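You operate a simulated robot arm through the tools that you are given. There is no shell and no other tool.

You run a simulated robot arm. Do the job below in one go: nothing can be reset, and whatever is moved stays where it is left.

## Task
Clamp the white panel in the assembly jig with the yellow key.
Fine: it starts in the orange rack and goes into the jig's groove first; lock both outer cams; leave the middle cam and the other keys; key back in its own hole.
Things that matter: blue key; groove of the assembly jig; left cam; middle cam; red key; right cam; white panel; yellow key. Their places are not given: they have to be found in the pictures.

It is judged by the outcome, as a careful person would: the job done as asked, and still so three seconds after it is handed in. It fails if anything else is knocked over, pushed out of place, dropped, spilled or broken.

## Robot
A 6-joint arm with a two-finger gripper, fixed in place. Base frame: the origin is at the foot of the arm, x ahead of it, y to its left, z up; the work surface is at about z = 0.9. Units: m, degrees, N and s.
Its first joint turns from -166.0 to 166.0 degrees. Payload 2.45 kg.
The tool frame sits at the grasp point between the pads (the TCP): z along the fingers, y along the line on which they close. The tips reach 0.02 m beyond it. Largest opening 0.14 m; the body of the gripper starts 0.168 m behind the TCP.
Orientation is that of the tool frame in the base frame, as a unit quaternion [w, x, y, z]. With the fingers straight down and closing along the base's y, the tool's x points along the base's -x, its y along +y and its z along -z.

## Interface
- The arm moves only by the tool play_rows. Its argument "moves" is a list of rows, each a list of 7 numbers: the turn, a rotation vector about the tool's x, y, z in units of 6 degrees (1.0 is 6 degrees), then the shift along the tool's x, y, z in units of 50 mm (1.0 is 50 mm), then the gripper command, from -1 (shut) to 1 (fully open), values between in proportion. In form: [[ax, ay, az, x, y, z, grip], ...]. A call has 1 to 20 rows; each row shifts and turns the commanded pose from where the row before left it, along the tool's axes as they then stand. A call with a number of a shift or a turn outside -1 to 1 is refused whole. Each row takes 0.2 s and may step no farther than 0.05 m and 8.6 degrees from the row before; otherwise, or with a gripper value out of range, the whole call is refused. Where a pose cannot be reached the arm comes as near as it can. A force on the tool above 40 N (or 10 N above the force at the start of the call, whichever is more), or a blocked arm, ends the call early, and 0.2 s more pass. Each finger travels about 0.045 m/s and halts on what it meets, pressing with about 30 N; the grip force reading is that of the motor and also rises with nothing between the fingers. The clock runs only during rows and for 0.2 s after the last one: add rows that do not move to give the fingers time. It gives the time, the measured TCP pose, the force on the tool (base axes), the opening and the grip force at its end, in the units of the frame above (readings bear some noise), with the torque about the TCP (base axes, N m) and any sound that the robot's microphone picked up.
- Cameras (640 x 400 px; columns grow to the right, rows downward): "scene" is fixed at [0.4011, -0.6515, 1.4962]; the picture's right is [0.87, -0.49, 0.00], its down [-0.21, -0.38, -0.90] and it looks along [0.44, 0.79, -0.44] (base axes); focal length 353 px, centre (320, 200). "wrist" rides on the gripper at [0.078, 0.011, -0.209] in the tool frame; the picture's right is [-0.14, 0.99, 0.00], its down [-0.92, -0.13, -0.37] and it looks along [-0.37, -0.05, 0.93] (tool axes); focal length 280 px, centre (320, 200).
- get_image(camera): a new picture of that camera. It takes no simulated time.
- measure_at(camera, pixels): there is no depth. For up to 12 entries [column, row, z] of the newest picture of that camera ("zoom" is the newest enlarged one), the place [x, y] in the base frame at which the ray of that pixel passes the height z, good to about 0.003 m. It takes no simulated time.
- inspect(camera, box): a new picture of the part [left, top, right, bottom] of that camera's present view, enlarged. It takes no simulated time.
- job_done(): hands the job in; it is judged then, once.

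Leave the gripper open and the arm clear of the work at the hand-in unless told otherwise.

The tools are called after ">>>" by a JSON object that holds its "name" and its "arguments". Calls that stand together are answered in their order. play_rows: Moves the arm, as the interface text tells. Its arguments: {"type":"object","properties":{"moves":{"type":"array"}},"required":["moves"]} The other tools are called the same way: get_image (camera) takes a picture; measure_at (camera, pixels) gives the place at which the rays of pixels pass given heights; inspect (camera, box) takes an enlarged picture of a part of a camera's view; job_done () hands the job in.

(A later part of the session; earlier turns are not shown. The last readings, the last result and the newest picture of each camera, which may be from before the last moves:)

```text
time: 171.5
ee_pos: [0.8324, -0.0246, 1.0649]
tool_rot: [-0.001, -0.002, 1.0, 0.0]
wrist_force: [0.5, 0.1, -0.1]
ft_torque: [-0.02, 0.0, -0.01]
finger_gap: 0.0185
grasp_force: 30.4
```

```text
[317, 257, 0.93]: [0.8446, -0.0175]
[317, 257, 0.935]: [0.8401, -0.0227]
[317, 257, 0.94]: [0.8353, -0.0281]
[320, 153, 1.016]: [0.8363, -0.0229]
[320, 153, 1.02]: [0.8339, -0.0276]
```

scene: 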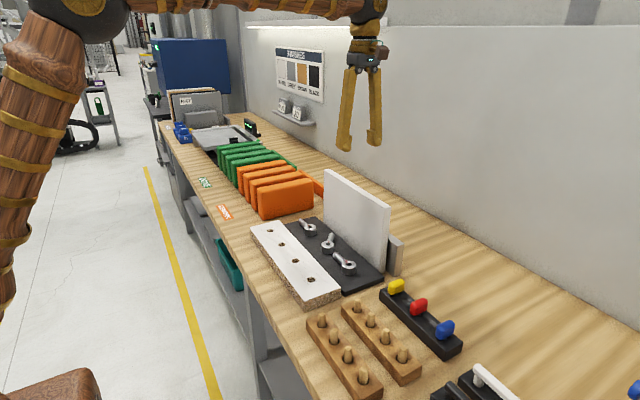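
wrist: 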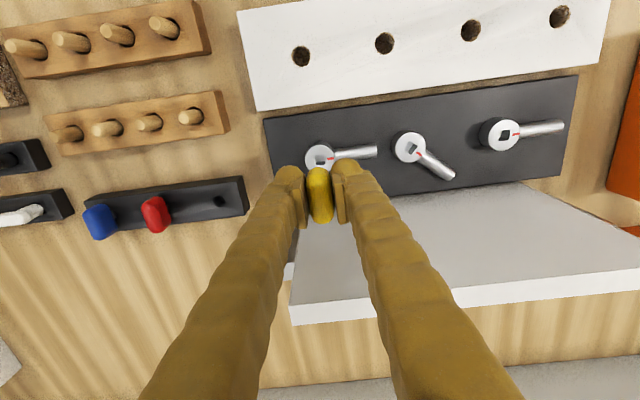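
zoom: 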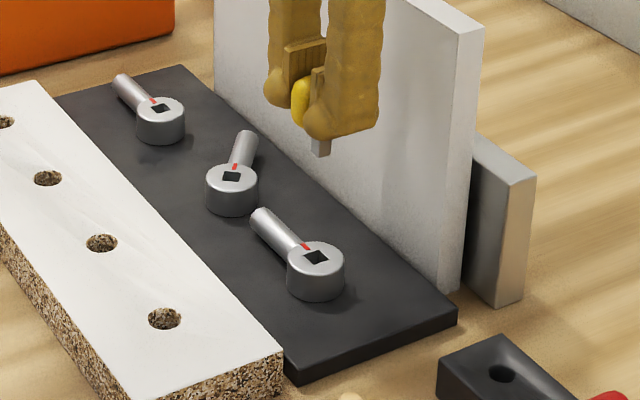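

The readings are noisy (about 3 mm), so I'll repeat the same pixel many times and average.

>>> {"name": "measure_at", "arguments": {"camera": "wrist", "pixels": [[320, 159.8, 0.937], [320, 159.8, 0.937], [320, 159.8, 0.937], [320, 159.8, 0.937], [320, 159.8, 0.937], [320, 159.8, 0.937], [320, 159.8, 0.937], [320, 159.8, 0.937], [320, 159.8, 0.937], [320, 159.8, 0.937], [320, 159.8, 0.937], [320, 159.8, 0.937]]}}

>>> {"name": "inspect", "arguments": {"camera": "wrist", "box": [290, 135, 350, 185]}}

>>> {"name": "inspect", "arguments": {"camera": "scene", "box": [325, 225, 365, 275]}}

```text
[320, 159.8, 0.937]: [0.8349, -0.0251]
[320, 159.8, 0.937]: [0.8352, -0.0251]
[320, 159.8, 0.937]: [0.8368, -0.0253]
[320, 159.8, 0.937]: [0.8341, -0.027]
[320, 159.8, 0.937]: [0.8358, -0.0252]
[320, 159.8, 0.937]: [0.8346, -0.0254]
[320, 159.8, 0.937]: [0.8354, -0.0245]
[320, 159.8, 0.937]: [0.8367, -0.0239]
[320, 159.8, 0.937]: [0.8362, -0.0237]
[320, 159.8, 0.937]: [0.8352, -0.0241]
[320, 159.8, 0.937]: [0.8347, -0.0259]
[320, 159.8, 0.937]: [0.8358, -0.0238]
```

```text
8.00 times, centred on (320, 160) of wrist
```

zoom: 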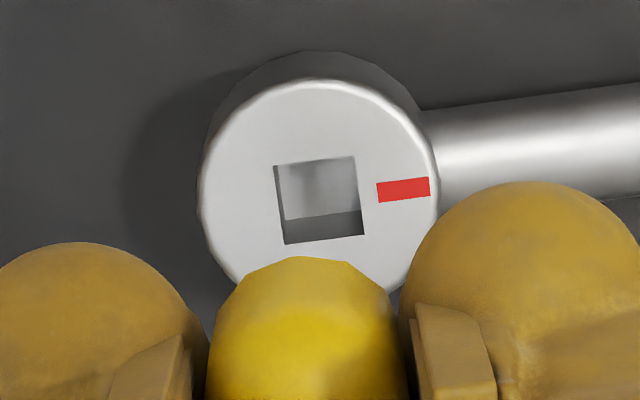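

```text
8.00 times, centred on (345, 250) of scene
```

zoom: 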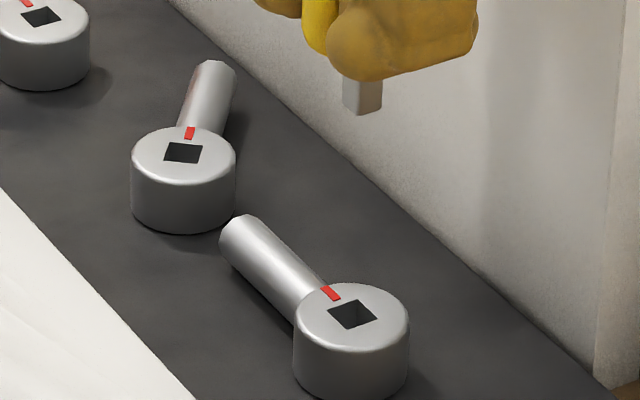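

The averaged socket centre is (0.8355,-0.0249). I'll correct x by +3 mm and lower to just above the socket, then read the pose.

>>> {"name": "play_rows", "arguments": {"moves": [[0, 0, 0, -0.06, -0.005, 0, -1], [0, 0, 0, 0, 0, 0.5, -1], [0, 0, 0, 0, 0, 0.5, -1], [0, 0, 0, 0, 0, 0.3, -1], [0, 0, 0, 0, 0, 0, -1], [0, 0, 0, 0, 0, 0, -1]]}}

>>> {"name": "play_rows", "arguments": {"moves": [[0, 0, 0, 0, 0, 0, -1]]}}

>>> {"name": "inspect", "arguments": {"camera": "scene", "box": [325, 225, 375, 275]}}

>>> {"name": "inspect", "arguments": {"camera": "wrist", "box": [270, 125, 370, 225]}}

```text
time: 172.9
ee_pos: [0.8353, -0.0258, 0.9989]
tool_rot: [-0.001, -0.002, 1.0, 0.0]
wrist_force: [-0.1, -0.7, -1.0]
ft_torque: [0.01, 0.01, -0.01]
finger_gap: 0.0185
grasp_force: 30.3
```

```text
time: 173.3
ee_pos: [0.8348, -0.0258, 0.999]
tool_rot: [0.0, -0.002, 1.0, 0.0]
wrist_force: [-0.9, 0.1, -1.0]
ft_torque: [0.03, -0.02, -0.04]
finger_gap: 0.0187
grasp_force: 29.7
```

```text
8.00 times, centred on (350, 250) of scene
```

zoom: 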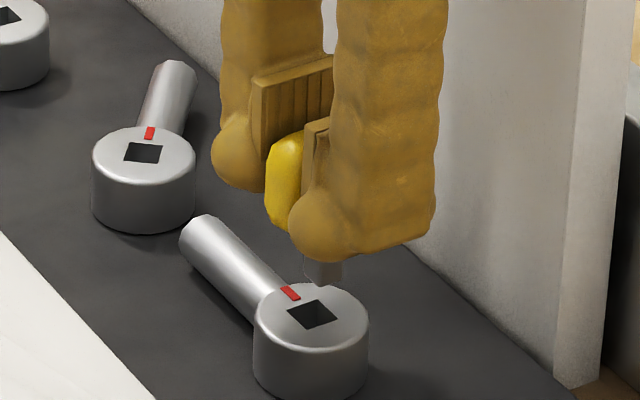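

```text
4.00 times, centred on (320, 175) of wrist
```

zoom: 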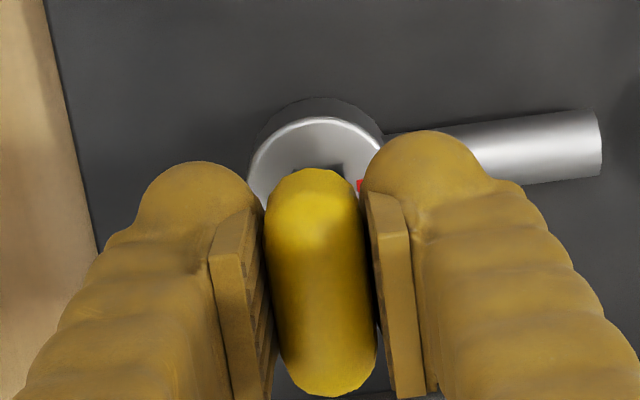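

The shaft is right above the socket. I'll lower gently by 1 mm steps, watching for contact.

>>> {"name": "play_rows", "arguments": {"moves": [[0, 0, 0, 0.015, 0.005, 0.1, -1], [0, 0, 0, 0, 0, 0.1, -1], [0, 0, 0, 0, 0, 0.04, -1], [0, 0, 0, 0, 0, 0.04, -1], [0, 0, 0, 0, 0, 0, -1]]}}

>>> {"name": "inspect", "arguments": {"camera": "scene", "box": [325, 225, 375, 275]}}

```text
time: 174.5
ee_pos: [0.8354, -0.0251, 0.9851]
tool_rot: [-0.001, -0.001, 1.0, -0.001]
wrist_force: [-0.1, 0.0, -0.5]
ft_torque: [-0.01, 0.03, -0.04]
finger_gap: 0.0182
grasp_force: 30.0
```

```text
8.00 times, centred on (350, 250) of scene
```

zoom: 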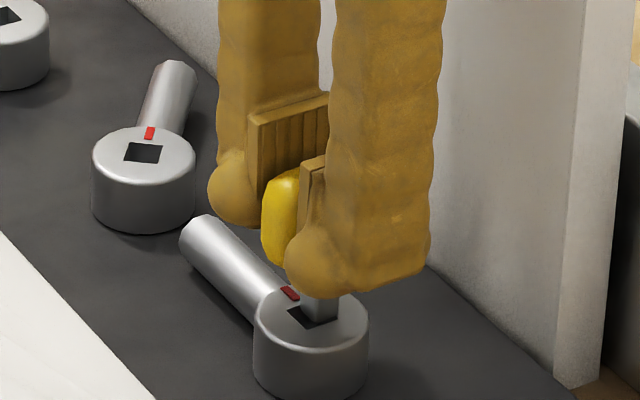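

No contact yet. In the view a dark strip shows along the socket's near (-x) side, so the key is about 2 mm too far in +x. Correcting and lowering.

>>> {"name": "play_rows", "arguments": {"moves": [[0, 0, 0, 0.035, 0, 0, -1], [0, 0, 0, 0, 0, 0, -1]]}}

>>> {"name": "inspect", "arguments": {"camera": "scene", "box": [335, 245, 360, 270]}}

```text
time: 175.1
ee_pos: [0.8338, -0.0249, 0.9856]
tool_rot: [-0.001, -0.002, 1.0, 0.001]
wrist_force: [0.4, -0.3, -0.3]
ft_torque: [-0.03, 0.0, -0.04]
finger_gap: 0.0186
grasp_force: 29.7
```

```text
16.00 times, centred on (348, 258) of scene
```

zoom: 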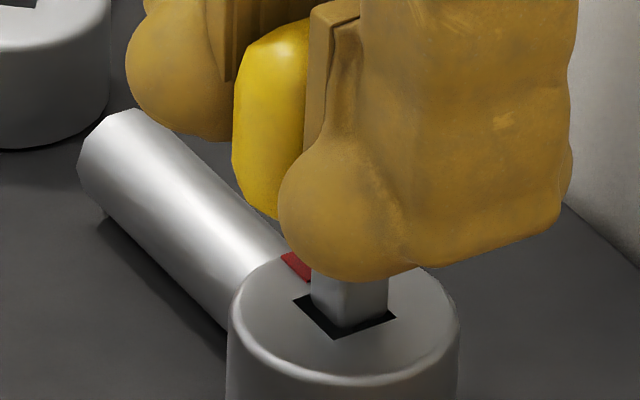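

The shaft now looks inside the square opening, with slightly more room on the near side. I'll shift another 1 mm in -x and lower 3 mm.

>>> {"name": "play_rows", "arguments": {"moves": [[0, 0, 0, 0.02, 0, 0, -1], [0, 0, 0, 0, 0, 0.03, -1], [0, 0, 0, 0, 0, 0.03, -1], [0, 0, 0, 0, 0, 0, -1]]}}

>>> {"name": "inspect", "arguments": {"camera": "scene", "box": [335, 245, 360, 270]}}

```text
time: 176.1
ee_pos: [0.8326, -0.0252, 0.9833]
tool_rot: [0.0, -0.001, 1.0, 0.0]
wrist_force: [0.3, -0.4, -0.2]
ft_torque: [0.0, -0.01, 0.0]
finger_gap: 0.0186
grasp_force: 30.1
```

```text
16.00 times, centred on (348, 258) of scene
```

zoom: 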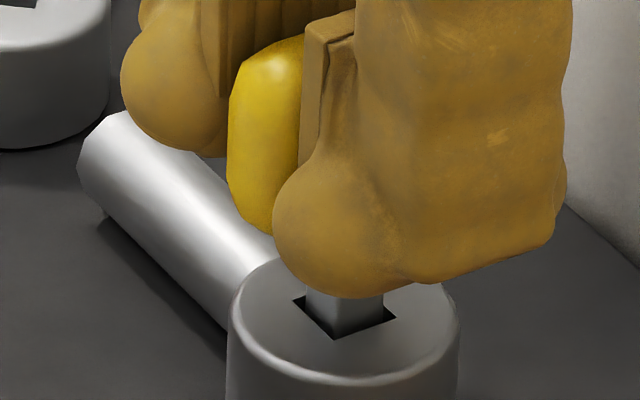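

The shaft is centred in the socket and there's no contact force. Lowering further, 1.5 mm per step.

>>> {"name": "play_rows", "arguments": {"moves": [[0, 0, 0, 0, 0, 0.03, -1], [0, 0, 0, 0, 0, 0.03, -1], [0, 0, 0, 0, 0, 0.03, -1], [0, 0, 0, 0, 0, 0.03, -1], [0, 0, 0, 0, 0, 0, -1]]}}

>>> {"name": "inspect", "arguments": {"camera": "scene", "box": [335, 245, 360, 270]}}

```text
time: 177.3
ee_pos: [0.8317, -0.0239, 0.9766]
tool_rot: [-0.001, -0.002, 1.0, 0.0]
wrist_force: [-0.5, -0.5, 0.1]
ft_torque: [-0.04, -0.01, -0.02]
finger_gap: 0.0186
grasp_force: 29.9
```

```text
16.00 times, centred on (348, 258) of scene
```

zoom: 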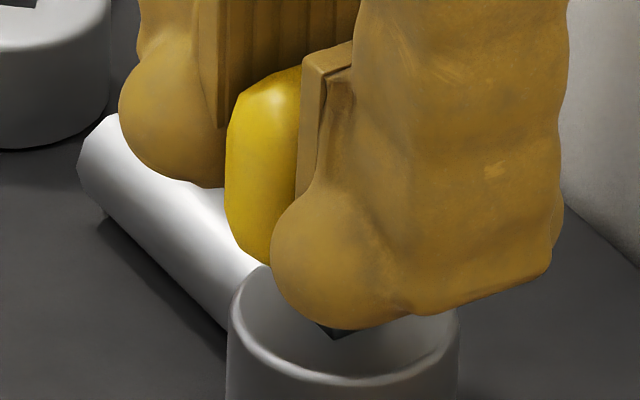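

Still free. The fingertips are now near the cam top, so I'll lower another 1 cm gently.

>>> {"name": "play_rows", "arguments": {"moves": [[0, 0, 0, 0, 0, 0.04, -1], [0, 0, 0, 0, 0, 0.04, -1], [0, 0, 0, 0, 0, 0.04, -1], [0, 0, 0, 0, 0, 0.04, -1], [0, 0, 0, 0, 0, 0.04, -1], [0, 0, 0, 0, 0, 0, -1]]}}

>>> {"name": "inspect", "arguments": {"camera": "scene", "box": [325, 225, 375, 275]}}

>>> {"name": "inspect", "arguments": {"camera": "wrist", "box": [250, 125, 390, 265]}}

```text
time: 178.7
ee_pos: [0.8333, -0.0251, 0.9663]
tool_rot: [0.0, -0.002, 1.0, 0.0]
wrist_force: [3.7, -3.2, 30.5]
ft_torque: [-0.19, -0.2, -0.01]
finger_gap: 0.0189
grasp_force: 29.9
```

```text
8.00 times, centred on (350, 250) of scene
```

zoom: 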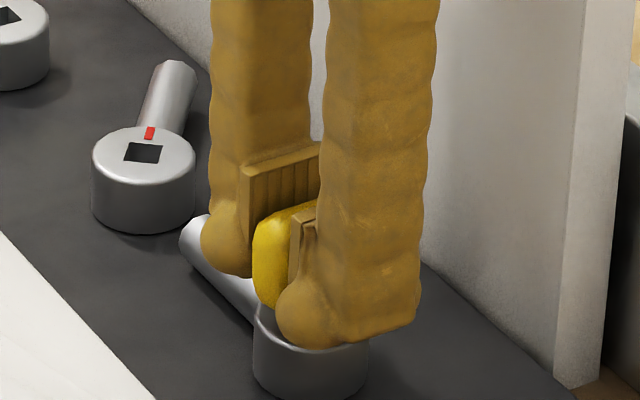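

```text
2.86 times, centred on (320, 195) of wrist
```

zoom: 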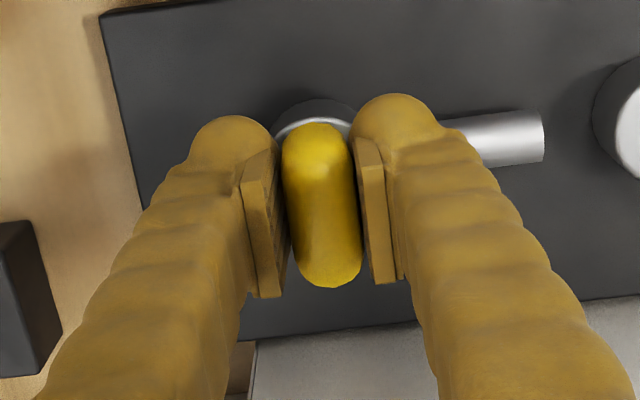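

The key bottomed out in the socket, with 30 N upward. I'll relieve that by 2 mm and begin turning clockwise (from above), so the lever swings toward the panel, 3° per row.

>>> {"name": "play_rows", "arguments": {"moves": [[0, 0, 0, 0, 0, -0.05, -1], [0, 0, 0, 0, 0, 0, -1]]}}

>>> {"name": "play_rows", "arguments": {"moves": [[0, 0, 0.5, 0, 0, 0, -1], [0, 0, 0.5, 0, 0, 0, -1], [0, 0, 0.5, 0, 0, 0, -1], [0, 0, 0.5, 0, 0, 0, -1], [0, 0, 0.5, 0, 0, 0, -1], [0, 0, 0.5, 0, 0, 0, -1], [0, 0, 0, 0, 0, 0, -1]]}}

>>> {"name": "inspect", "arguments": {"camera": "scene", "box": [310, 215, 390, 285]}}

>>> {"name": "get_image", "arguments": {"camera": "wrist"}}

```text
time: 179.3
ee_pos: [0.8311, -0.0246, 0.967]
tool_rot: [-0.002, -0.002, 1.0, 0.0]
wrist_force: [10.6, -5.1, -9.0]
ft_torque: [-0.21, -0.41, 0.01]
finger_gap: 0.0186
grasp_force: 29.9
```

```text
time: 180.9
ee_pos: [0.832, -0.025, 0.9701]
tool_rot: [0.0, 0.155, 0.988, 0.0]
wrist_force: [1.3, 7.3, 3.4]
ft_torque: [0.27, -0.04, 0.02]
finger_gap: 0.0184
grasp_force: 30.2
```

```text
5.71 times, centred on (350, 250) of scene
```

zoom: 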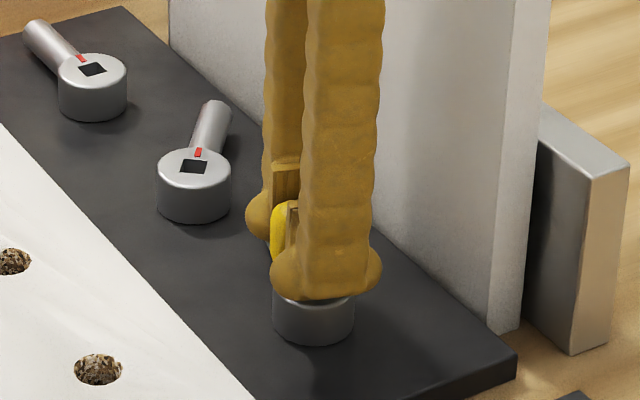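

```text
taken
```

wrist: 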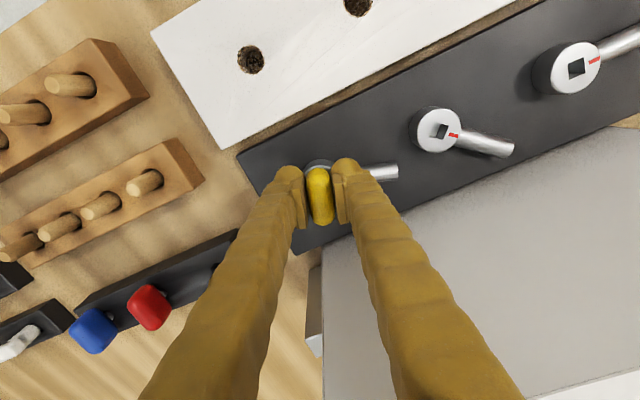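

The lever turns with the key, 18° so far. Continuing.

>>> {"name": "play_rows", "arguments": {"moves": [[0, 0, 0.5, 0, 0, 0, -1], [0, 0, 0.5, 0, 0, 0, -1], [0, 0, 0.5, 0, 0, 0, -1], [0, 0, 0.5, 0, 0, 0, -1], [0, 0, 0.5, 0, 0, 0, -1], [0, 0, 0.5, 0, 0, 0, -1], [0, 0, 0.5, 0, 0, 0, -1], [0, 0, 0.5, 0, 0, 0, -1], [0, 0, 0, 0, 0, 0, -1]]}}

>>> {"name": "play_rows", "arguments": {"moves": [[0, 0, 0.5, 0, 0, 0, -1], [0, 0, 0.5, 0, 0, 0, -1], [0, 0, 0.5, 0, 0, 0, -1], [0, 0, 0.5, 0, 0, 0, -1], [0, 0, 0.5, 0, 0, 0, -1], [0, 0, 0.5, 0, 0, 0, -1], [0, 0, 0.5, 0, 0, 0, -1], [0, 0, 0, 0, 0, 0, -1]]}}

>>> {"name": "get_image", "arguments": {"camera": "wrist"}}

>>> {"name": "inspect", "arguments": {"camera": "scene", "box": [310, 215, 390, 285]}}

```text
time: 182.9
ee_pos: [0.8326, -0.025, 0.9689]
tool_rot: [-0.001, 0.357, 0.934, -0.001]
wrist_force: [4.1, 6.2, 3.7]
ft_torque: [0.17, -0.18, 0.0]
finger_gap: 0.0188
grasp_force: 29.7
```

```text
time: 184.7
ee_pos: [0.8319, -0.0232, 0.9686]
tool_rot: [0.0, 0.521, 0.854, -0.001]
wrist_force: [5.9, 7.7, 1.1]
ft_torque: [0.26, -0.16, 0.02]
finger_gap: 0.0185
grasp_force: 30.0
```

```text
taken
```

wrist: 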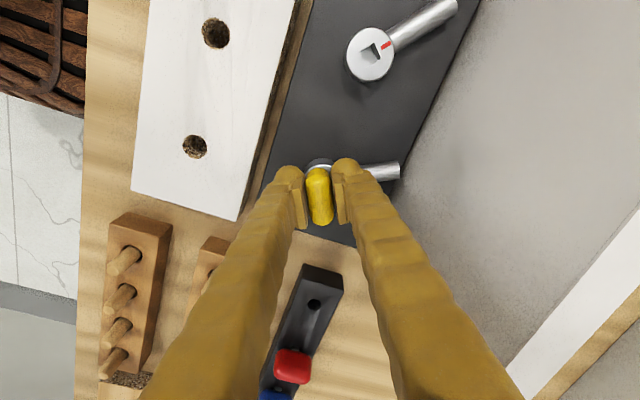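

```text
5.71 times, centred on (350, 250) of scene
```

zoom: 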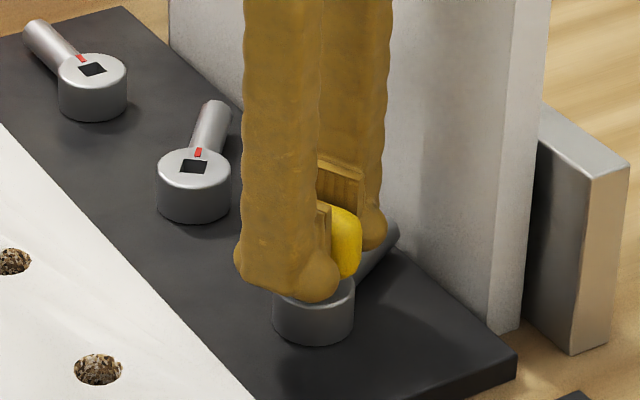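

At about 63°. I'll shift 1 mm to ease the side force and keep turning.

>>> {"name": "play_rows", "arguments": {"moves": [[0, 0, 0, 0.01, 0.027, 0, -1], [0, 0, 0.5, 0, 0, 0, -1], [0, 0, 0.5, 0, 0, 0, -1], [0, 0, 0.5, 0, 0, 0, -1], [0, 0, 0.5, 0, 0, 0, -1], [0, 0, 0.5, 0, 0, 0, -1], [0, 0, 0, 0, 0, 0, -1]]}}

>>> {"name": "inspect", "arguments": {"camera": "scene", "box": [310, 215, 390, 285]}}

>>> {"name": "inspect", "arguments": {"camera": "wrist", "box": [220, 60, 500, 260]}}

```text
time: 186.3
ee_pos: [0.8342, -0.0231, 0.9702]
tool_rot: [-0.001, 0.628, 0.778, 0.0]
wrist_force: [-2.9, -0.4, 3.0]
ft_torque: [-0.03, 0.15, 0.04]
finger_gap: 0.0187
grasp_force: 30.3
```

```text
5.71 times, centred on (350, 250) of scene
```

zoom: 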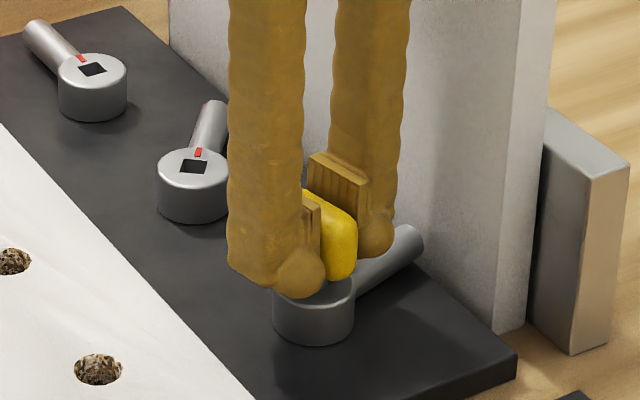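

```text
2.00 times, centred on (360, 160) of wrist
```

zoom: 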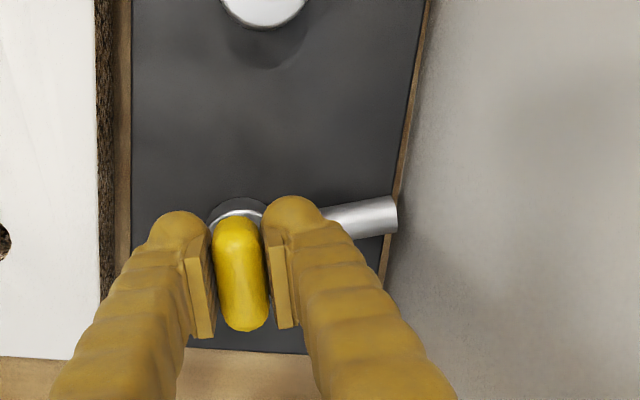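

At about 78°, the lever's tip is close to the panel. Continuing in smaller steps to 90°.

>>> {"name": "play_rows", "arguments": {"moves": [[0, 0, 0.3, 0, 0, 0, -1], [0, 0, 0.3, 0, 0, 0, -1], [0, 0, 0.3, 0, 0, 0, -1], [0, 0, 0.3, 0, 0, 0, -1], [0, 0, 0, 0, 0, 0, -1]]}}

>>> {"name": "inspect", "arguments": {"camera": "wrist", "box": [220, 60, 500, 260]}}

>>> {"name": "play_rows", "arguments": {"moves": [[0, 0, 0.3, 0, 0, 0, -1], [0, 0, 0.3, 0, 0, 0, -1], [0, 0, 0.25, 0, 0, 0, -1], [0, 0, 0, 0, 0, 0, -1]]}}

>>> {"name": "inspect", "arguments": {"camera": "wrist", "box": [220, 60, 500, 260]}}

>>> {"name": "inspect", "arguments": {"camera": "scene", "box": [310, 195, 410, 285]}}

```text
time: 187.5
ee_pos: [0.8339, -0.0242, 0.97]
tool_rot: [-0.001, 0.676, 0.737, -0.001]
wrist_force: [4.3, 2.4, 2.5]
ft_torque: [0.03, -0.18, 0.0]
finger_gap: 0.0185
grasp_force: 30.0
```

```text
2.00 times, centred on (360, 160) of wrist
```

zoom: 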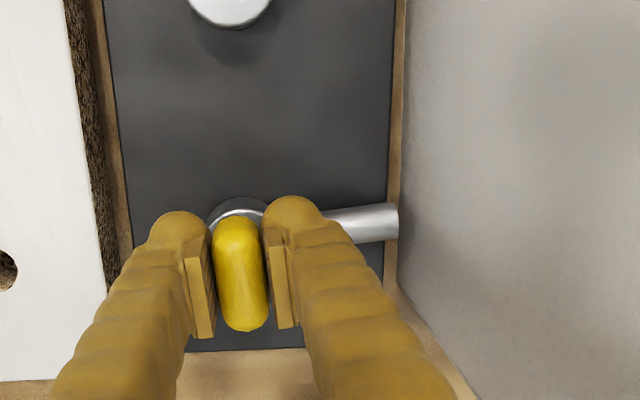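

```text
time: 188.5
ee_pos: [0.8324, -0.0245, 0.9691]
tool_rot: [0.0, 0.707, 0.707, -0.001]
wrist_force: [1.0, 2.9, 2.9]
ft_torque: [0.11, -0.02, 0.04]
finger_gap: 0.0187
grasp_force: 29.9
```

```text
2.00 times, centred on (360, 160) of wrist
```

zoom: 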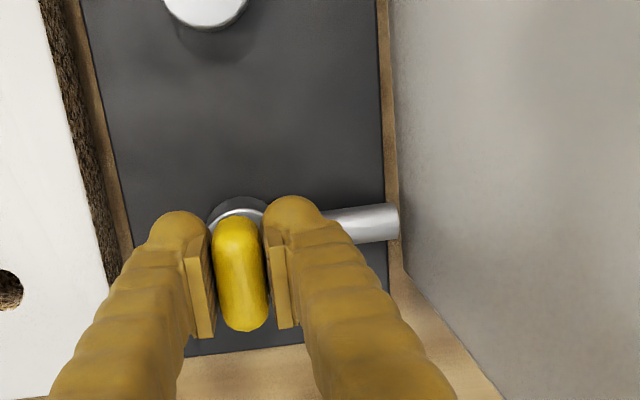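

```text
4.44 times, centred on (360, 240) of scene
```

zoom: 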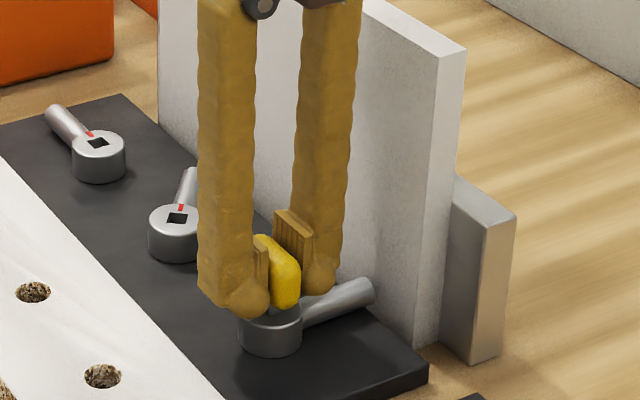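

The tool has turned 90°, but the lever lags by about 15° because of play in the socket. I'll turn on further until the lever points straight at the panel.

>>> {"name": "play_rows", "arguments": {"moves": [[0, 0, 0.4, 0, 0, 0, -1], [0, 0, 0.4, 0, 0, 0, -1], [0, 0, 0.4, 0, 0, 0, -1], [0, 0, 0.4, 0, 0, 0, -1], [0, 0, 0, 0, 0, 0, -1]]}}

>>> {"name": "inspect", "arguments": {"camera": "scene", "box": [310, 195, 410, 285]}}

>>> {"name": "play_rows", "arguments": {"moves": [[0, 0, 0.4, 0, 0, 0, -1], [0, 0, 0.4, 0, 0, 0, -1], [0, 0, 0, 0, 0, 0, -1]]}}

>>> {"name": "inspect", "arguments": {"camera": "scene", "box": [310, 195, 410, 285]}}

>>> {"name": "get_image", "arguments": {"camera": "wrist"}}

```text
time: 189.7
ee_pos: [0.8349, -0.0241, 0.9694]
tool_rot: [-0.001, 0.764, 0.645, 0.0]
wrist_force: [8.2, 6.8, 3.4]
ft_torque: [0.32, -0.05, 0.22]
finger_gap: 0.0184
grasp_force: 30.0
```

```text
4.44 times, centred on (360, 240) of scene
```

zoom: 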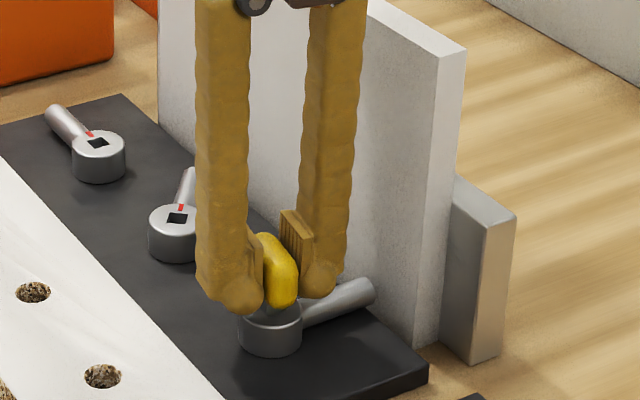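

```text
time: 190.5
ee_pos: [0.8343, -0.0237, 0.9695]
tool_rot: [0.001, 0.791, 0.612, 0.001]
wrist_force: [19.6, 12.6, 10.3]
ft_torque: [0.48, -0.31, 0.44]
finger_gap: 0.0186
grasp_force: 29.1
```

```text
4.44 times, centred on (360, 240) of scene
```

zoom: 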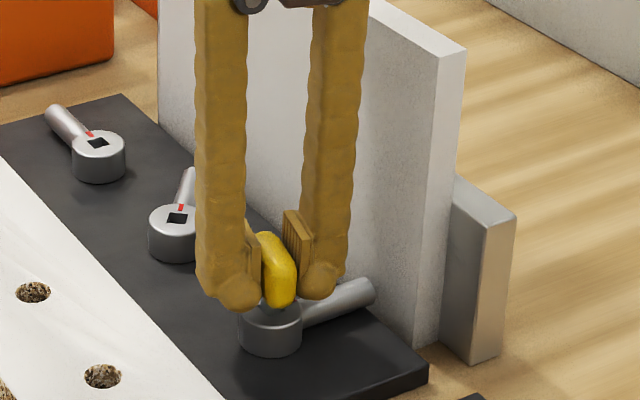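

```text
taken
```

wrist: 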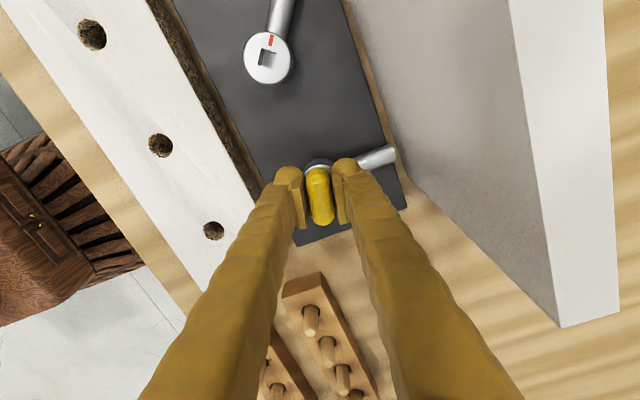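

The lever stopped while the torque rose to 0.44 N·m, so it is at its end or against the panel. I'll measure the lever tip.

>>> {"name": "measure_at", "arguments": {"camera": "wrist", "pixels": [[394, 154, 0.93], [394, 154, 0.93], [394, 154, 0.93], [394, 154, 0.93], [360, 165, 0.93], [360, 165, 0.93], [402, 180, 0.91], [345, 20, 0.91]]}}

>>> {"name": "inspect", "arguments": {"camera": "wrist", "box": [260, 110, 440, 240]}}

```text
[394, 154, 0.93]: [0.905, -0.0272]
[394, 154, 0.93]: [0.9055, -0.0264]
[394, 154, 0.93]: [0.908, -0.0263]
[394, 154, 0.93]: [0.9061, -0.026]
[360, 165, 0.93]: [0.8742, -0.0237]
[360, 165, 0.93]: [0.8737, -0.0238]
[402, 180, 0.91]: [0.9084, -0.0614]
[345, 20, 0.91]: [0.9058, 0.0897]
```

```text
3.08 times, centred on (350, 175) of wrist
```

zoom: 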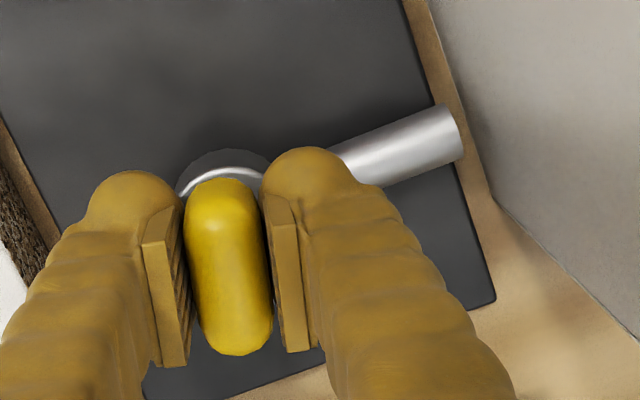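

The lever tip is at (0.906,-0.0265), pointing straight along +x, so the left cam is locked at its stop. I'll turn back 9° to free the key from the socket walls, then lift it straight out.

>>> {"name": "play_rows", "arguments": {"moves": [[0, 0, -0.5, 0, 0, 0, -1], [0, 0, -0.5, 0, 0, 0, -1], [0, 0, -0.5, 0, 0, 0, -1], [0, 0, 0, 0, 0, 0, -1]]}}

>>> {"name": "play_rows", "arguments": {"moves": [[0, 0, 0, 0, 0, -0.1, -1], [0, 0, 0, 0, 0, -0.2, -1], [0, 0, 0, 0, 0, -0.3, -1], [0, 0, 0, 0, 0, -0.4, -1], [0, 0, 0, 0, 0, -0.5, -1], [0, 0, 0, 0, 0, 0, -1]]}}

>>> {"name": "inspect", "arguments": {"camera": "scene", "box": [310, 195, 410, 285]}}

>>> {"name": "get_image", "arguments": {"camera": "wrist"}}

```text
time: 191.5
ee_pos: [0.8329, -0.0234, 0.9685]
tool_rot: [-0.001, 0.74, 0.673, -0.001]
wrist_force: [12.4, 1.9, 12.5]
ft_torque: [0.05, -0.2, 0.22]
finger_gap: 0.0184
grasp_force: 30.1
```

```text
time: 192.9
ee_pos: [0.8335, -0.0235, 1.0438]
tool_rot: [-0.001, 0.74, 0.672, -0.001]
wrist_force: [-0.3, 0.9, -0.7]
ft_torque: [-0.03, 0.02, -0.02]
finger_gap: 0.0189
grasp_force: 29.9
```

```text
4.44 times, centred on (360, 240) of scene
```

zoom: 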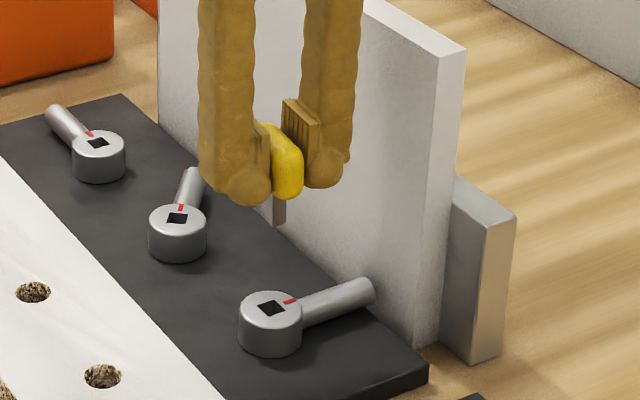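

```text
taken
```

wrist: 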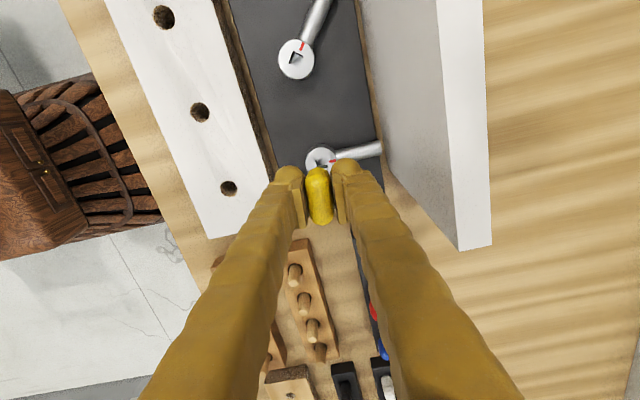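

The left cam is locked and the key is free. On the way I'll put the middle cam back: its lever was knocked about 40° clockwise from its original +y direction. I'll turn the tool to match its socket and move above it.

>>> {"name": "play_rows", "arguments": {"moves": [[0, 0, -0.9, 0, 0, 0, -1], [0, 0, -0.9, 0, 0, 0, -1], [0, 0, -0.9, 0, 0, 0, -1], [0, 0, -0.9, 0, 0, 0, -1], [0, 0, -0.9, 0, 0, 0, -1], [0, 0, -0.9, 0, 0, 0, -1], [0, 0, -0.9, 0, 0, 0, -1], [0, 0, -0.9, 0, 0, 0, -1], [0, 0, -0.9, 0, 0, 0, -1], [0, 0, -0.9, 0, 0, 0, -1], [0, 0, -0.25, 0, 0, 0, -1], [0, 0, 0, 0.35, 0.42, 0, -1], [0, 0, 0, 0.35, 0.42, 0, -1], [0, 0, 0, 0.35, 0.42, 0, -1], [0, 0, 0, 0.35, 0.42, 0, -1], [0, 0, 0, 0, 0, 0, -1], [0, 0, 0, 0, 0, 0, -1]]}}

>>> {"name": "inspect", "arguments": {"camera": "wrist", "box": [260, 110, 380, 220]}}

>>> {"name": "inspect", "arguments": {"camera": "scene", "box": [305, 205, 365, 265]}}

```text
time: 196.5
ee_pos: [0.8343, 0.0855, 1.0435]
tool_rot: [0.0, 0.342, 0.94, -0.001]
wrist_force: [-0.9, 0.3, -0.6]
ft_torque: [-0.01, 0.0, -0.01]
finger_gap: 0.0185
grasp_force: 30.0
```

```text
3.64 times, centred on (320, 165) of wrist
```

zoom: 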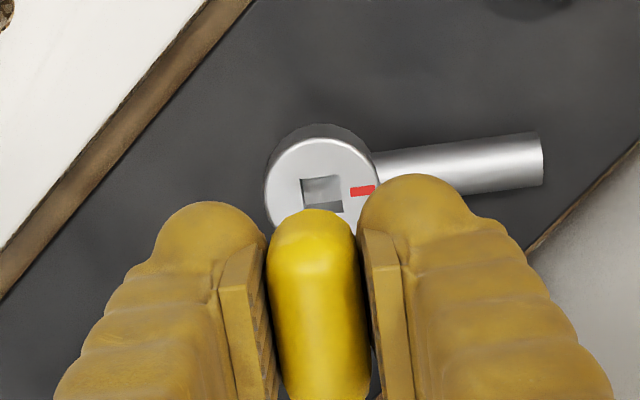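

```text
6.67 times, centred on (335, 235) of scene
```

zoom: 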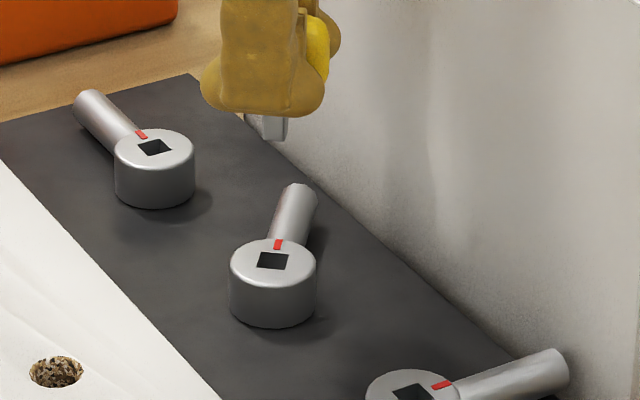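

The tool's angle matches the socket, and the position looks aligned to within a millimetre. Lowering to just inside the socket and checking.

>>> {"name": "play_rows", "arguments": {"moves": [[0, 0, 0, 0, 0, 0.5, -1], [0, 0, 0, 0, 0, 0.4, -1], [0, 0, 0, 0, 0, 0.15, -1], [0, 0, 0, 0, 0, 0.1, -1], [0, 0, 0, 0, 0, 0, -1]]}}

>>> {"name": "inspect", "arguments": {"camera": "scene", "box": [315, 225, 345, 255]}}

```text
time: 197.7
ee_pos: [0.8342, 0.087, 0.9862]
tool_rot: [0.0, 0.343, 0.939, 0.0]
wrist_force: [-0.8, 0.4, -0.3]
ft_torque: [0.01, 0.01, 0.01]
finger_gap: 0.0187
grasp_force: 30.0
```

```text
13.33 times, centred on (330, 240) of scene
```

zoom: 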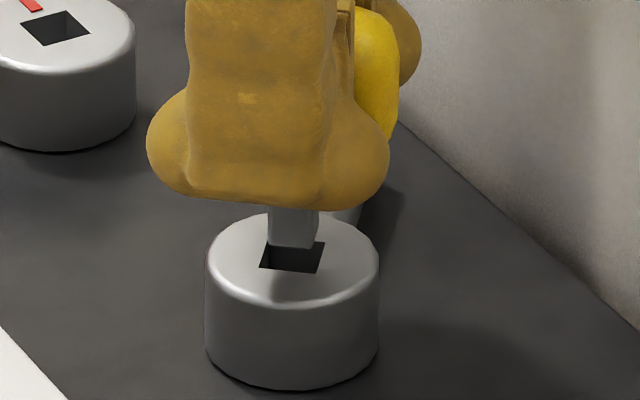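

The shaft is nearly over the socket but about 1.5 mm too far in +y. Correcting and lowering a little.

>>> {"name": "play_rows", "arguments": {"moves": [[0, 0, 0, -0.019, -0.023, 0, -1], [0, 0, 0, 0, 0, 0.03, -1], [0, 0, 0, 0, 0, 0.03, -1], [0, 0, 0, 0, 0, 0, -1]]}}

>>> {"name": "inspect", "arguments": {"camera": "scene", "box": [315, 225, 345, 255]}}

```text
time: 198.7
ee_pos: [0.8338, 0.0849, 0.9836]
tool_rot: [0.0, 0.342, 0.94, -0.001]
wrist_force: [0.0, 0.3, -0.3]
ft_torque: [0.02, -0.02, 0.01]
finger_gap: 0.0188
grasp_force: 30.1
```

```text
13.33 times, centred on (330, 240) of scene
```

zoom: 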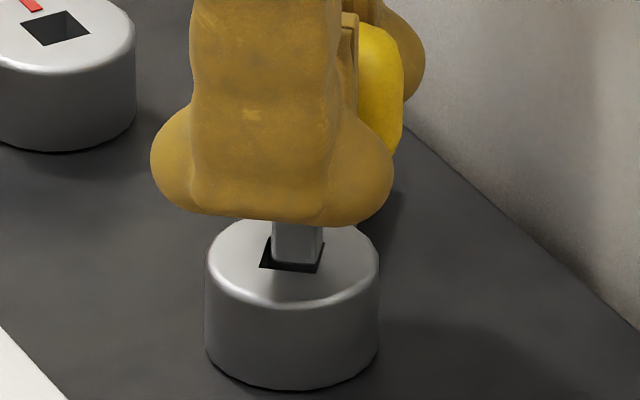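

It's in, slightly toward the right wall. Shifting 1 mm left and lowering further.

>>> {"name": "play_rows", "arguments": {"moves": [[0, 0, 0, 0.022, -0.005, 0, -1], [0, 0, 0, 0, 0, 0.04, -1], [0, 0, 0, 0, 0, 0.04, -1], [0, 0, 0, 0, 0, 0.04, -1], [0, 0, 0, 0, 0, 0.04, -1], [0, 0, 0, 0, 0, 0.04, -1], [0, 0, 0, 0, 0, 0, -1]]}}

>>> {"name": "inspect", "arguments": {"camera": "scene", "box": [310, 215, 350, 255]}}

```text
time: 200.3
ee_pos: [0.8329, 0.084, 0.9724]
tool_rot: [0.0, 0.342, 0.94, -0.001]
wrist_force: [-0.3, -0.2, -0.2]
ft_torque: [0.01, 0.04, -0.01]
finger_gap: 0.0185
grasp_force: 30.1
```

```text
10.00 times, centred on (330, 235) of scene
```

zoom: 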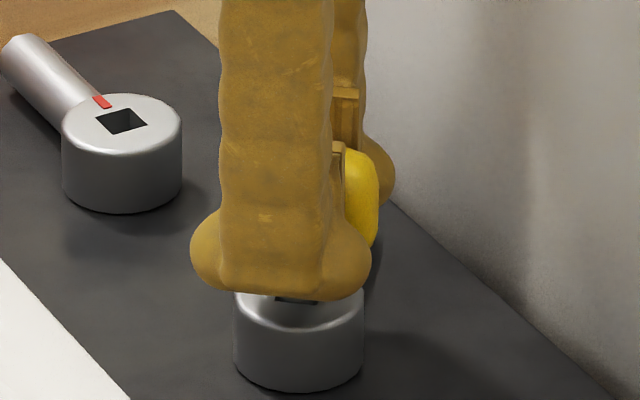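

The key is 13 mm deep with no side force. Turning counterclockwise to bring the middle lever back to +y, 3° per row.

>>> {"name": "play_rows", "arguments": {"moves": [[0, 0, -0.5, 0, 0, 0, -1], [0, 0, -0.5, 0, 0, 0, -1], [0, 0, -0.5, 0, 0, 0, -1], [0, 0, -0.5, 0, 0, 0, -1], [0, 0, -0.5, 0, 0, 0, -1], [0, 0, -0.5, 0, 0, 0, -1], [0, 0, -0.5, 0, 0, 0, -1], [0, 0, -0.5, 0, 0, 0, -1], [0, 0, -0.5, 0, 0, 0, -1], [0, 0, -0.5, 0, 0, 0, -1], [0, 0, -0.5, 0, 0, 0, -1], [0, 0, -0.5, 0, 0, 0, -1], [0, 0, -0.5, 0, 0, 0, -1], [0, 0, -0.5, 0, 0, 0, -1], [0, 0, 0, 0, 0, 0, -1]]}}

>>> {"name": "get_image", "arguments": {"camera": "wrist"}}

>>> {"name": "inspect", "arguments": {"camera": "scene", "box": [300, 205, 370, 265]}}

```text
time: 203.5
ee_pos: [0.8334, 0.0858, 0.9731]
tool_rot: [0.0, -0.017, 1.0, 0.0]
wrist_force: [2.3, -5.2, 2.1]
ft_torque: [-0.18, -0.13, -0.04]
finger_gap: 0.0184
grasp_force: 30.3
```

```text
taken
```

wrist: 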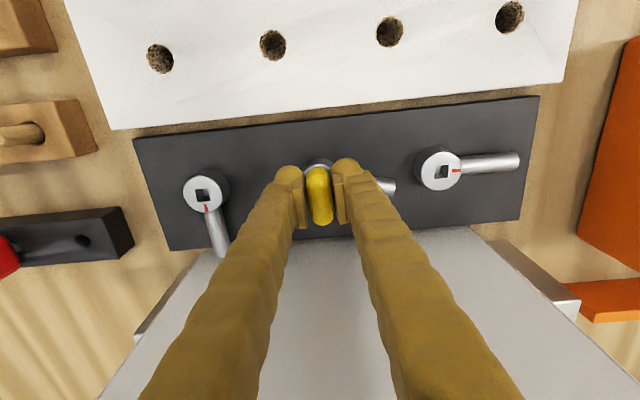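

```text
6.67 times, centred on (335, 235) of scene
```

zoom: 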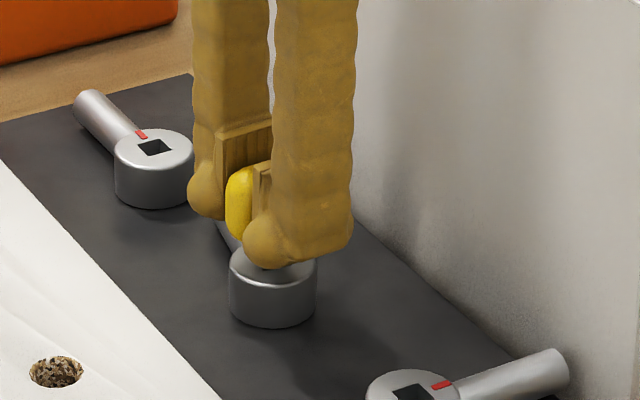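

The middle lever still lags (tip at (395,187)). Turning another 12° and checking.

>>> {"name": "play_rows", "arguments": {"moves": [[0, 0, -0.4, 0, 0, 0, -1], [0, 0, -0.4, 0, 0, 0, -1], [0, 0, -0.4, 0, 0, 0, -1], [0, 0, -0.4, 0, 0, 0, -1], [0, 0, -0.4, 0, 0, 0, -1], [0, 0, 0, 0, 0, 0, -1]]}}

>>> {"name": "get_image", "arguments": {"camera": "wrist"}}

>>> {"name": "measure_at", "arguments": {"camera": "wrist", "pixels": [[320, 195, 0.93]]}}

>>> {"name": "inspect", "arguments": {"camera": "wrist", "box": [270, 110, 470, 250]}}

```text
time: 204.9
ee_pos: [0.8327, 0.0846, 0.973]
tool_rot: [-0.001, -0.122, 0.993, 0.0]
wrist_force: [-0.1, -1.3, -1.3]
ft_torque: [-0.05, 0.01, 0.01]
finger_gap: 0.0183
grasp_force: 29.9
```

```text
taken
```

wrist: 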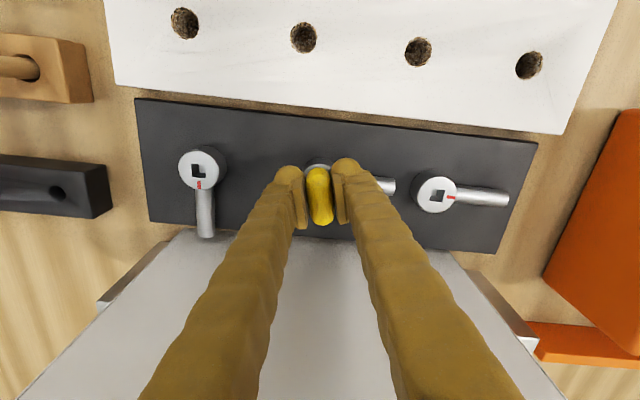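

```text
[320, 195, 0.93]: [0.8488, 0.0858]
```

```text
2.86 times, centred on (370, 180) of wrist
```

zoom: 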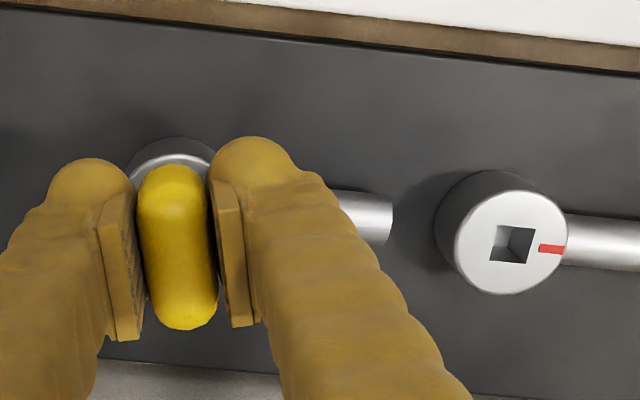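

The middle lever now looks parallel to the right cam's lever. Measuring its tip to confirm.

>>> {"name": "measure_at", "arguments": {"camera": "wrist", "pixels": [[394, 186, 0.93], [394, 186, 0.93], [394, 186, 0.93], [394, 186, 0.93], [508, 199, 0.93], [508, 199, 0.93], [437, 193, 0.937], [437, 193, 0.937], [437, 193, 0.937]]}}

```text
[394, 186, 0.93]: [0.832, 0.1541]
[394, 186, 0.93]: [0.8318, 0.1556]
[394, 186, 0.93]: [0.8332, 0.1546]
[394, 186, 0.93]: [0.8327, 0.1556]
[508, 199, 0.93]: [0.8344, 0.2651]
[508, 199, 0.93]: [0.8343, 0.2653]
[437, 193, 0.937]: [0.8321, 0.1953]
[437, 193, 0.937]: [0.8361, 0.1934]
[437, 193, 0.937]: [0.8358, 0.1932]
```

The middle lever is back where it started, with its tip at (0.8325, 0.155). Easing the key by a few degrees and lifting it out.

>>> {"name": "play_rows", "arguments": {"moves": [[0, 0, 0.4, 0, 0, 0, -1], [0, 0, 0.4, 0, 0, 0, -1], [0, 0, 0, 0, 0, -0.1, -1], [0, 0, 0, 0, 0, -0.2, -1], [0, 0, 0, 0, 0, -0.3, -1], [0, 0, 0, 0, 0, -0.4, -1], [0, 0, 0, 0, 0, -0.4, -1], [0, 0, 0, 0, 0, 0, -1]]}}

>>> {"name": "get_image", "arguments": {"camera": "wrist"}}

>>> {"name": "inspect", "arguments": {"camera": "scene", "box": [300, 195, 380, 265]}}

```text
time: 206.7
ee_pos: [0.8334, 0.0841, 1.0431]
tool_rot: [-0.001, -0.08, 0.997, 0.0]
wrist_force: [-0.7, 0.0, -0.4]
ft_torque: [-0.01, 0.02, 0.0]
finger_gap: 0.0183
grasp_force: 29.8
```

```text
taken
```

wrist: 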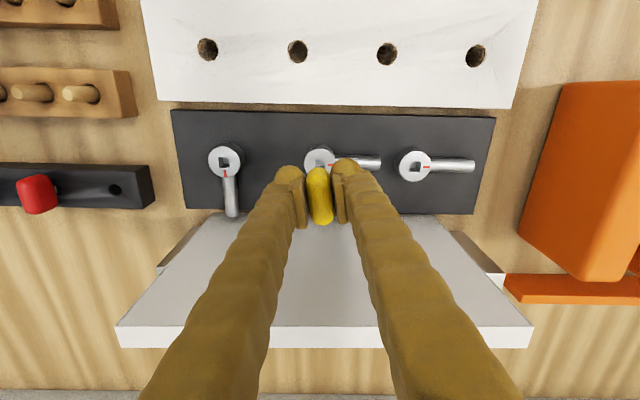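

```text
5.71 times, centred on (340, 230) of scene
```

zoom: 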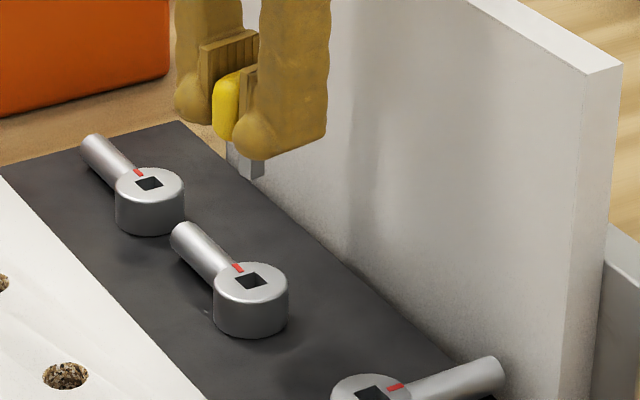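

The middle cam is restored and the left cam is locked. Now on to the right cam: straighten the tool and move above (0.834, 0.195).

>>> {"name": "play_rows", "arguments": {"moves": [[0, 0, 0.8, 0, 0, 0, -1], [0, 0, 0.73, 0, 0, 0, -1], [0, 0, 0, 0, 0.55, 0, -1], [0, 0, 0, 0, 0.55, 0, -1], [0, 0, 0, 0, 0.55, 0, -1], [0, 0, 0, 0, 0.56, 0, -1], [0, 0, 0, 0, 0, 0, -1], [0, 0, 0, 0, 0, 0, -1]]}}

>>> {"name": "inspect", "arguments": {"camera": "wrist", "box": [260, 110, 380, 220]}}

>>> {"name": "inspect", "arguments": {"camera": "scene", "box": [290, 200, 340, 250]}}

```text
time: 208.5
ee_pos: [0.8327, 0.1954, 1.0437]
tool_rot: [-0.001, 0.0, 1.0, 0.0]
wrist_force: [0.1, 0.8, 0.8]
ft_torque: [-0.01, 0.03, 0.0]
finger_gap: 0.0185
grasp_force: 30.0
```

```text
3.64 times, centred on (320, 165) of wrist
```

zoom: 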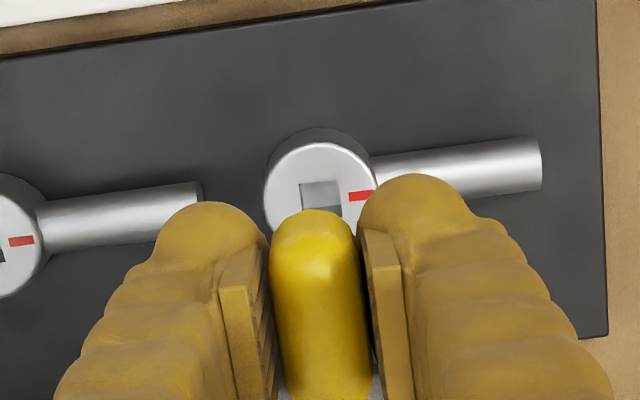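

```text
8.00 times, centred on (315, 225) of scene
```

zoom: 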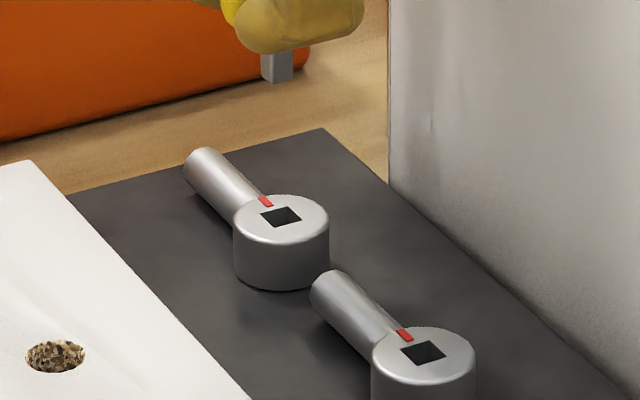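

The socket appears at the same relative place as it did for the left cam, so it's aligned. Lowering to the socket's mouth.

>>> {"name": "play_rows", "arguments": {"moves": [[0, 0, 0, -0.01, 0, 0.5, -1], [0, 0, 0, 0, 0, 0.4, -1], [0, 0, 0, 0, 0, 0.2, -1], [0, 0, 0, 0, 0, 0.1, -1], [0, 0, 0, 0, 0, 0, -1]]}}

>>> {"name": "inspect", "arguments": {"camera": "scene", "box": [300, 212, 325, 237]}}

```text
time: 209.7
ee_pos: [0.8334, 0.194, 0.9837]
tool_rot: [-0.001, 0.001, 1.0, 0.001]
wrist_force: [0.7, -0.1, -0.4]
ft_torque: [-0.01, -0.03, -0.02]
finger_gap: 0.0185
grasp_force: 29.7
```

```text
16.00 times, centred on (312, 224) of scene
```

zoom: 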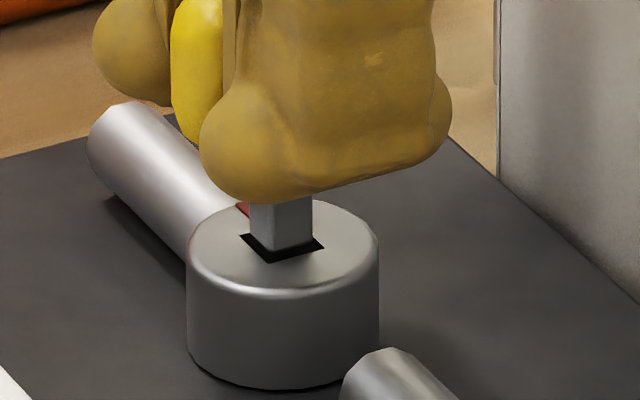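

The shaft sits centred in the socket. Lowering it in.

>>> {"name": "play_rows", "arguments": {"moves": [[0, 0, 0, 0, 0, 0.04, -1], [0, 0, 0, 0, 0, 0.04, -1], [0, 0, 0, 0, 0, 0.04, -1], [0, 0, 0, 0, 0, 0.04, -1], [0, 0, 0, 0, 0, 0.04, -1], [0, 0, 0, 0, 0, 0.03, -1], [0, 0, 0, 0, 0, 0, -1]]}}

>>> {"name": "inspect", "arguments": {"camera": "scene", "box": [295, 205, 330, 240]}}

```text
time: 211.3
ee_pos: [0.8341, 0.1947, 0.9725]
tool_rot: [-0.001, -0.001, 1.0, 0.0]
wrist_force: [-0.5, -4.2, 3.4]
ft_torque: [-0.15, -0.05, 0.0]
finger_gap: 0.0186
grasp_force: 29.9
```

```text
11.43 times, centred on (312, 222) of scene
```

zoom: 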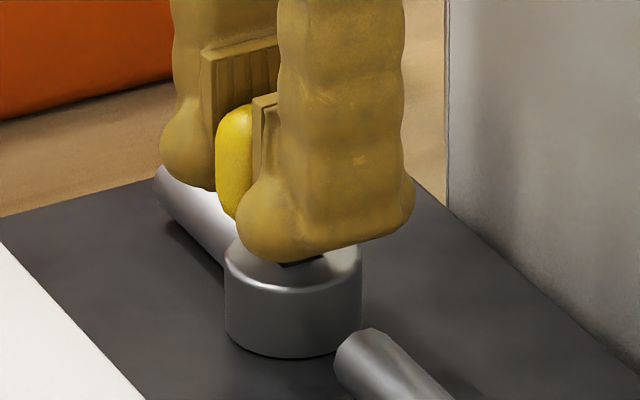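

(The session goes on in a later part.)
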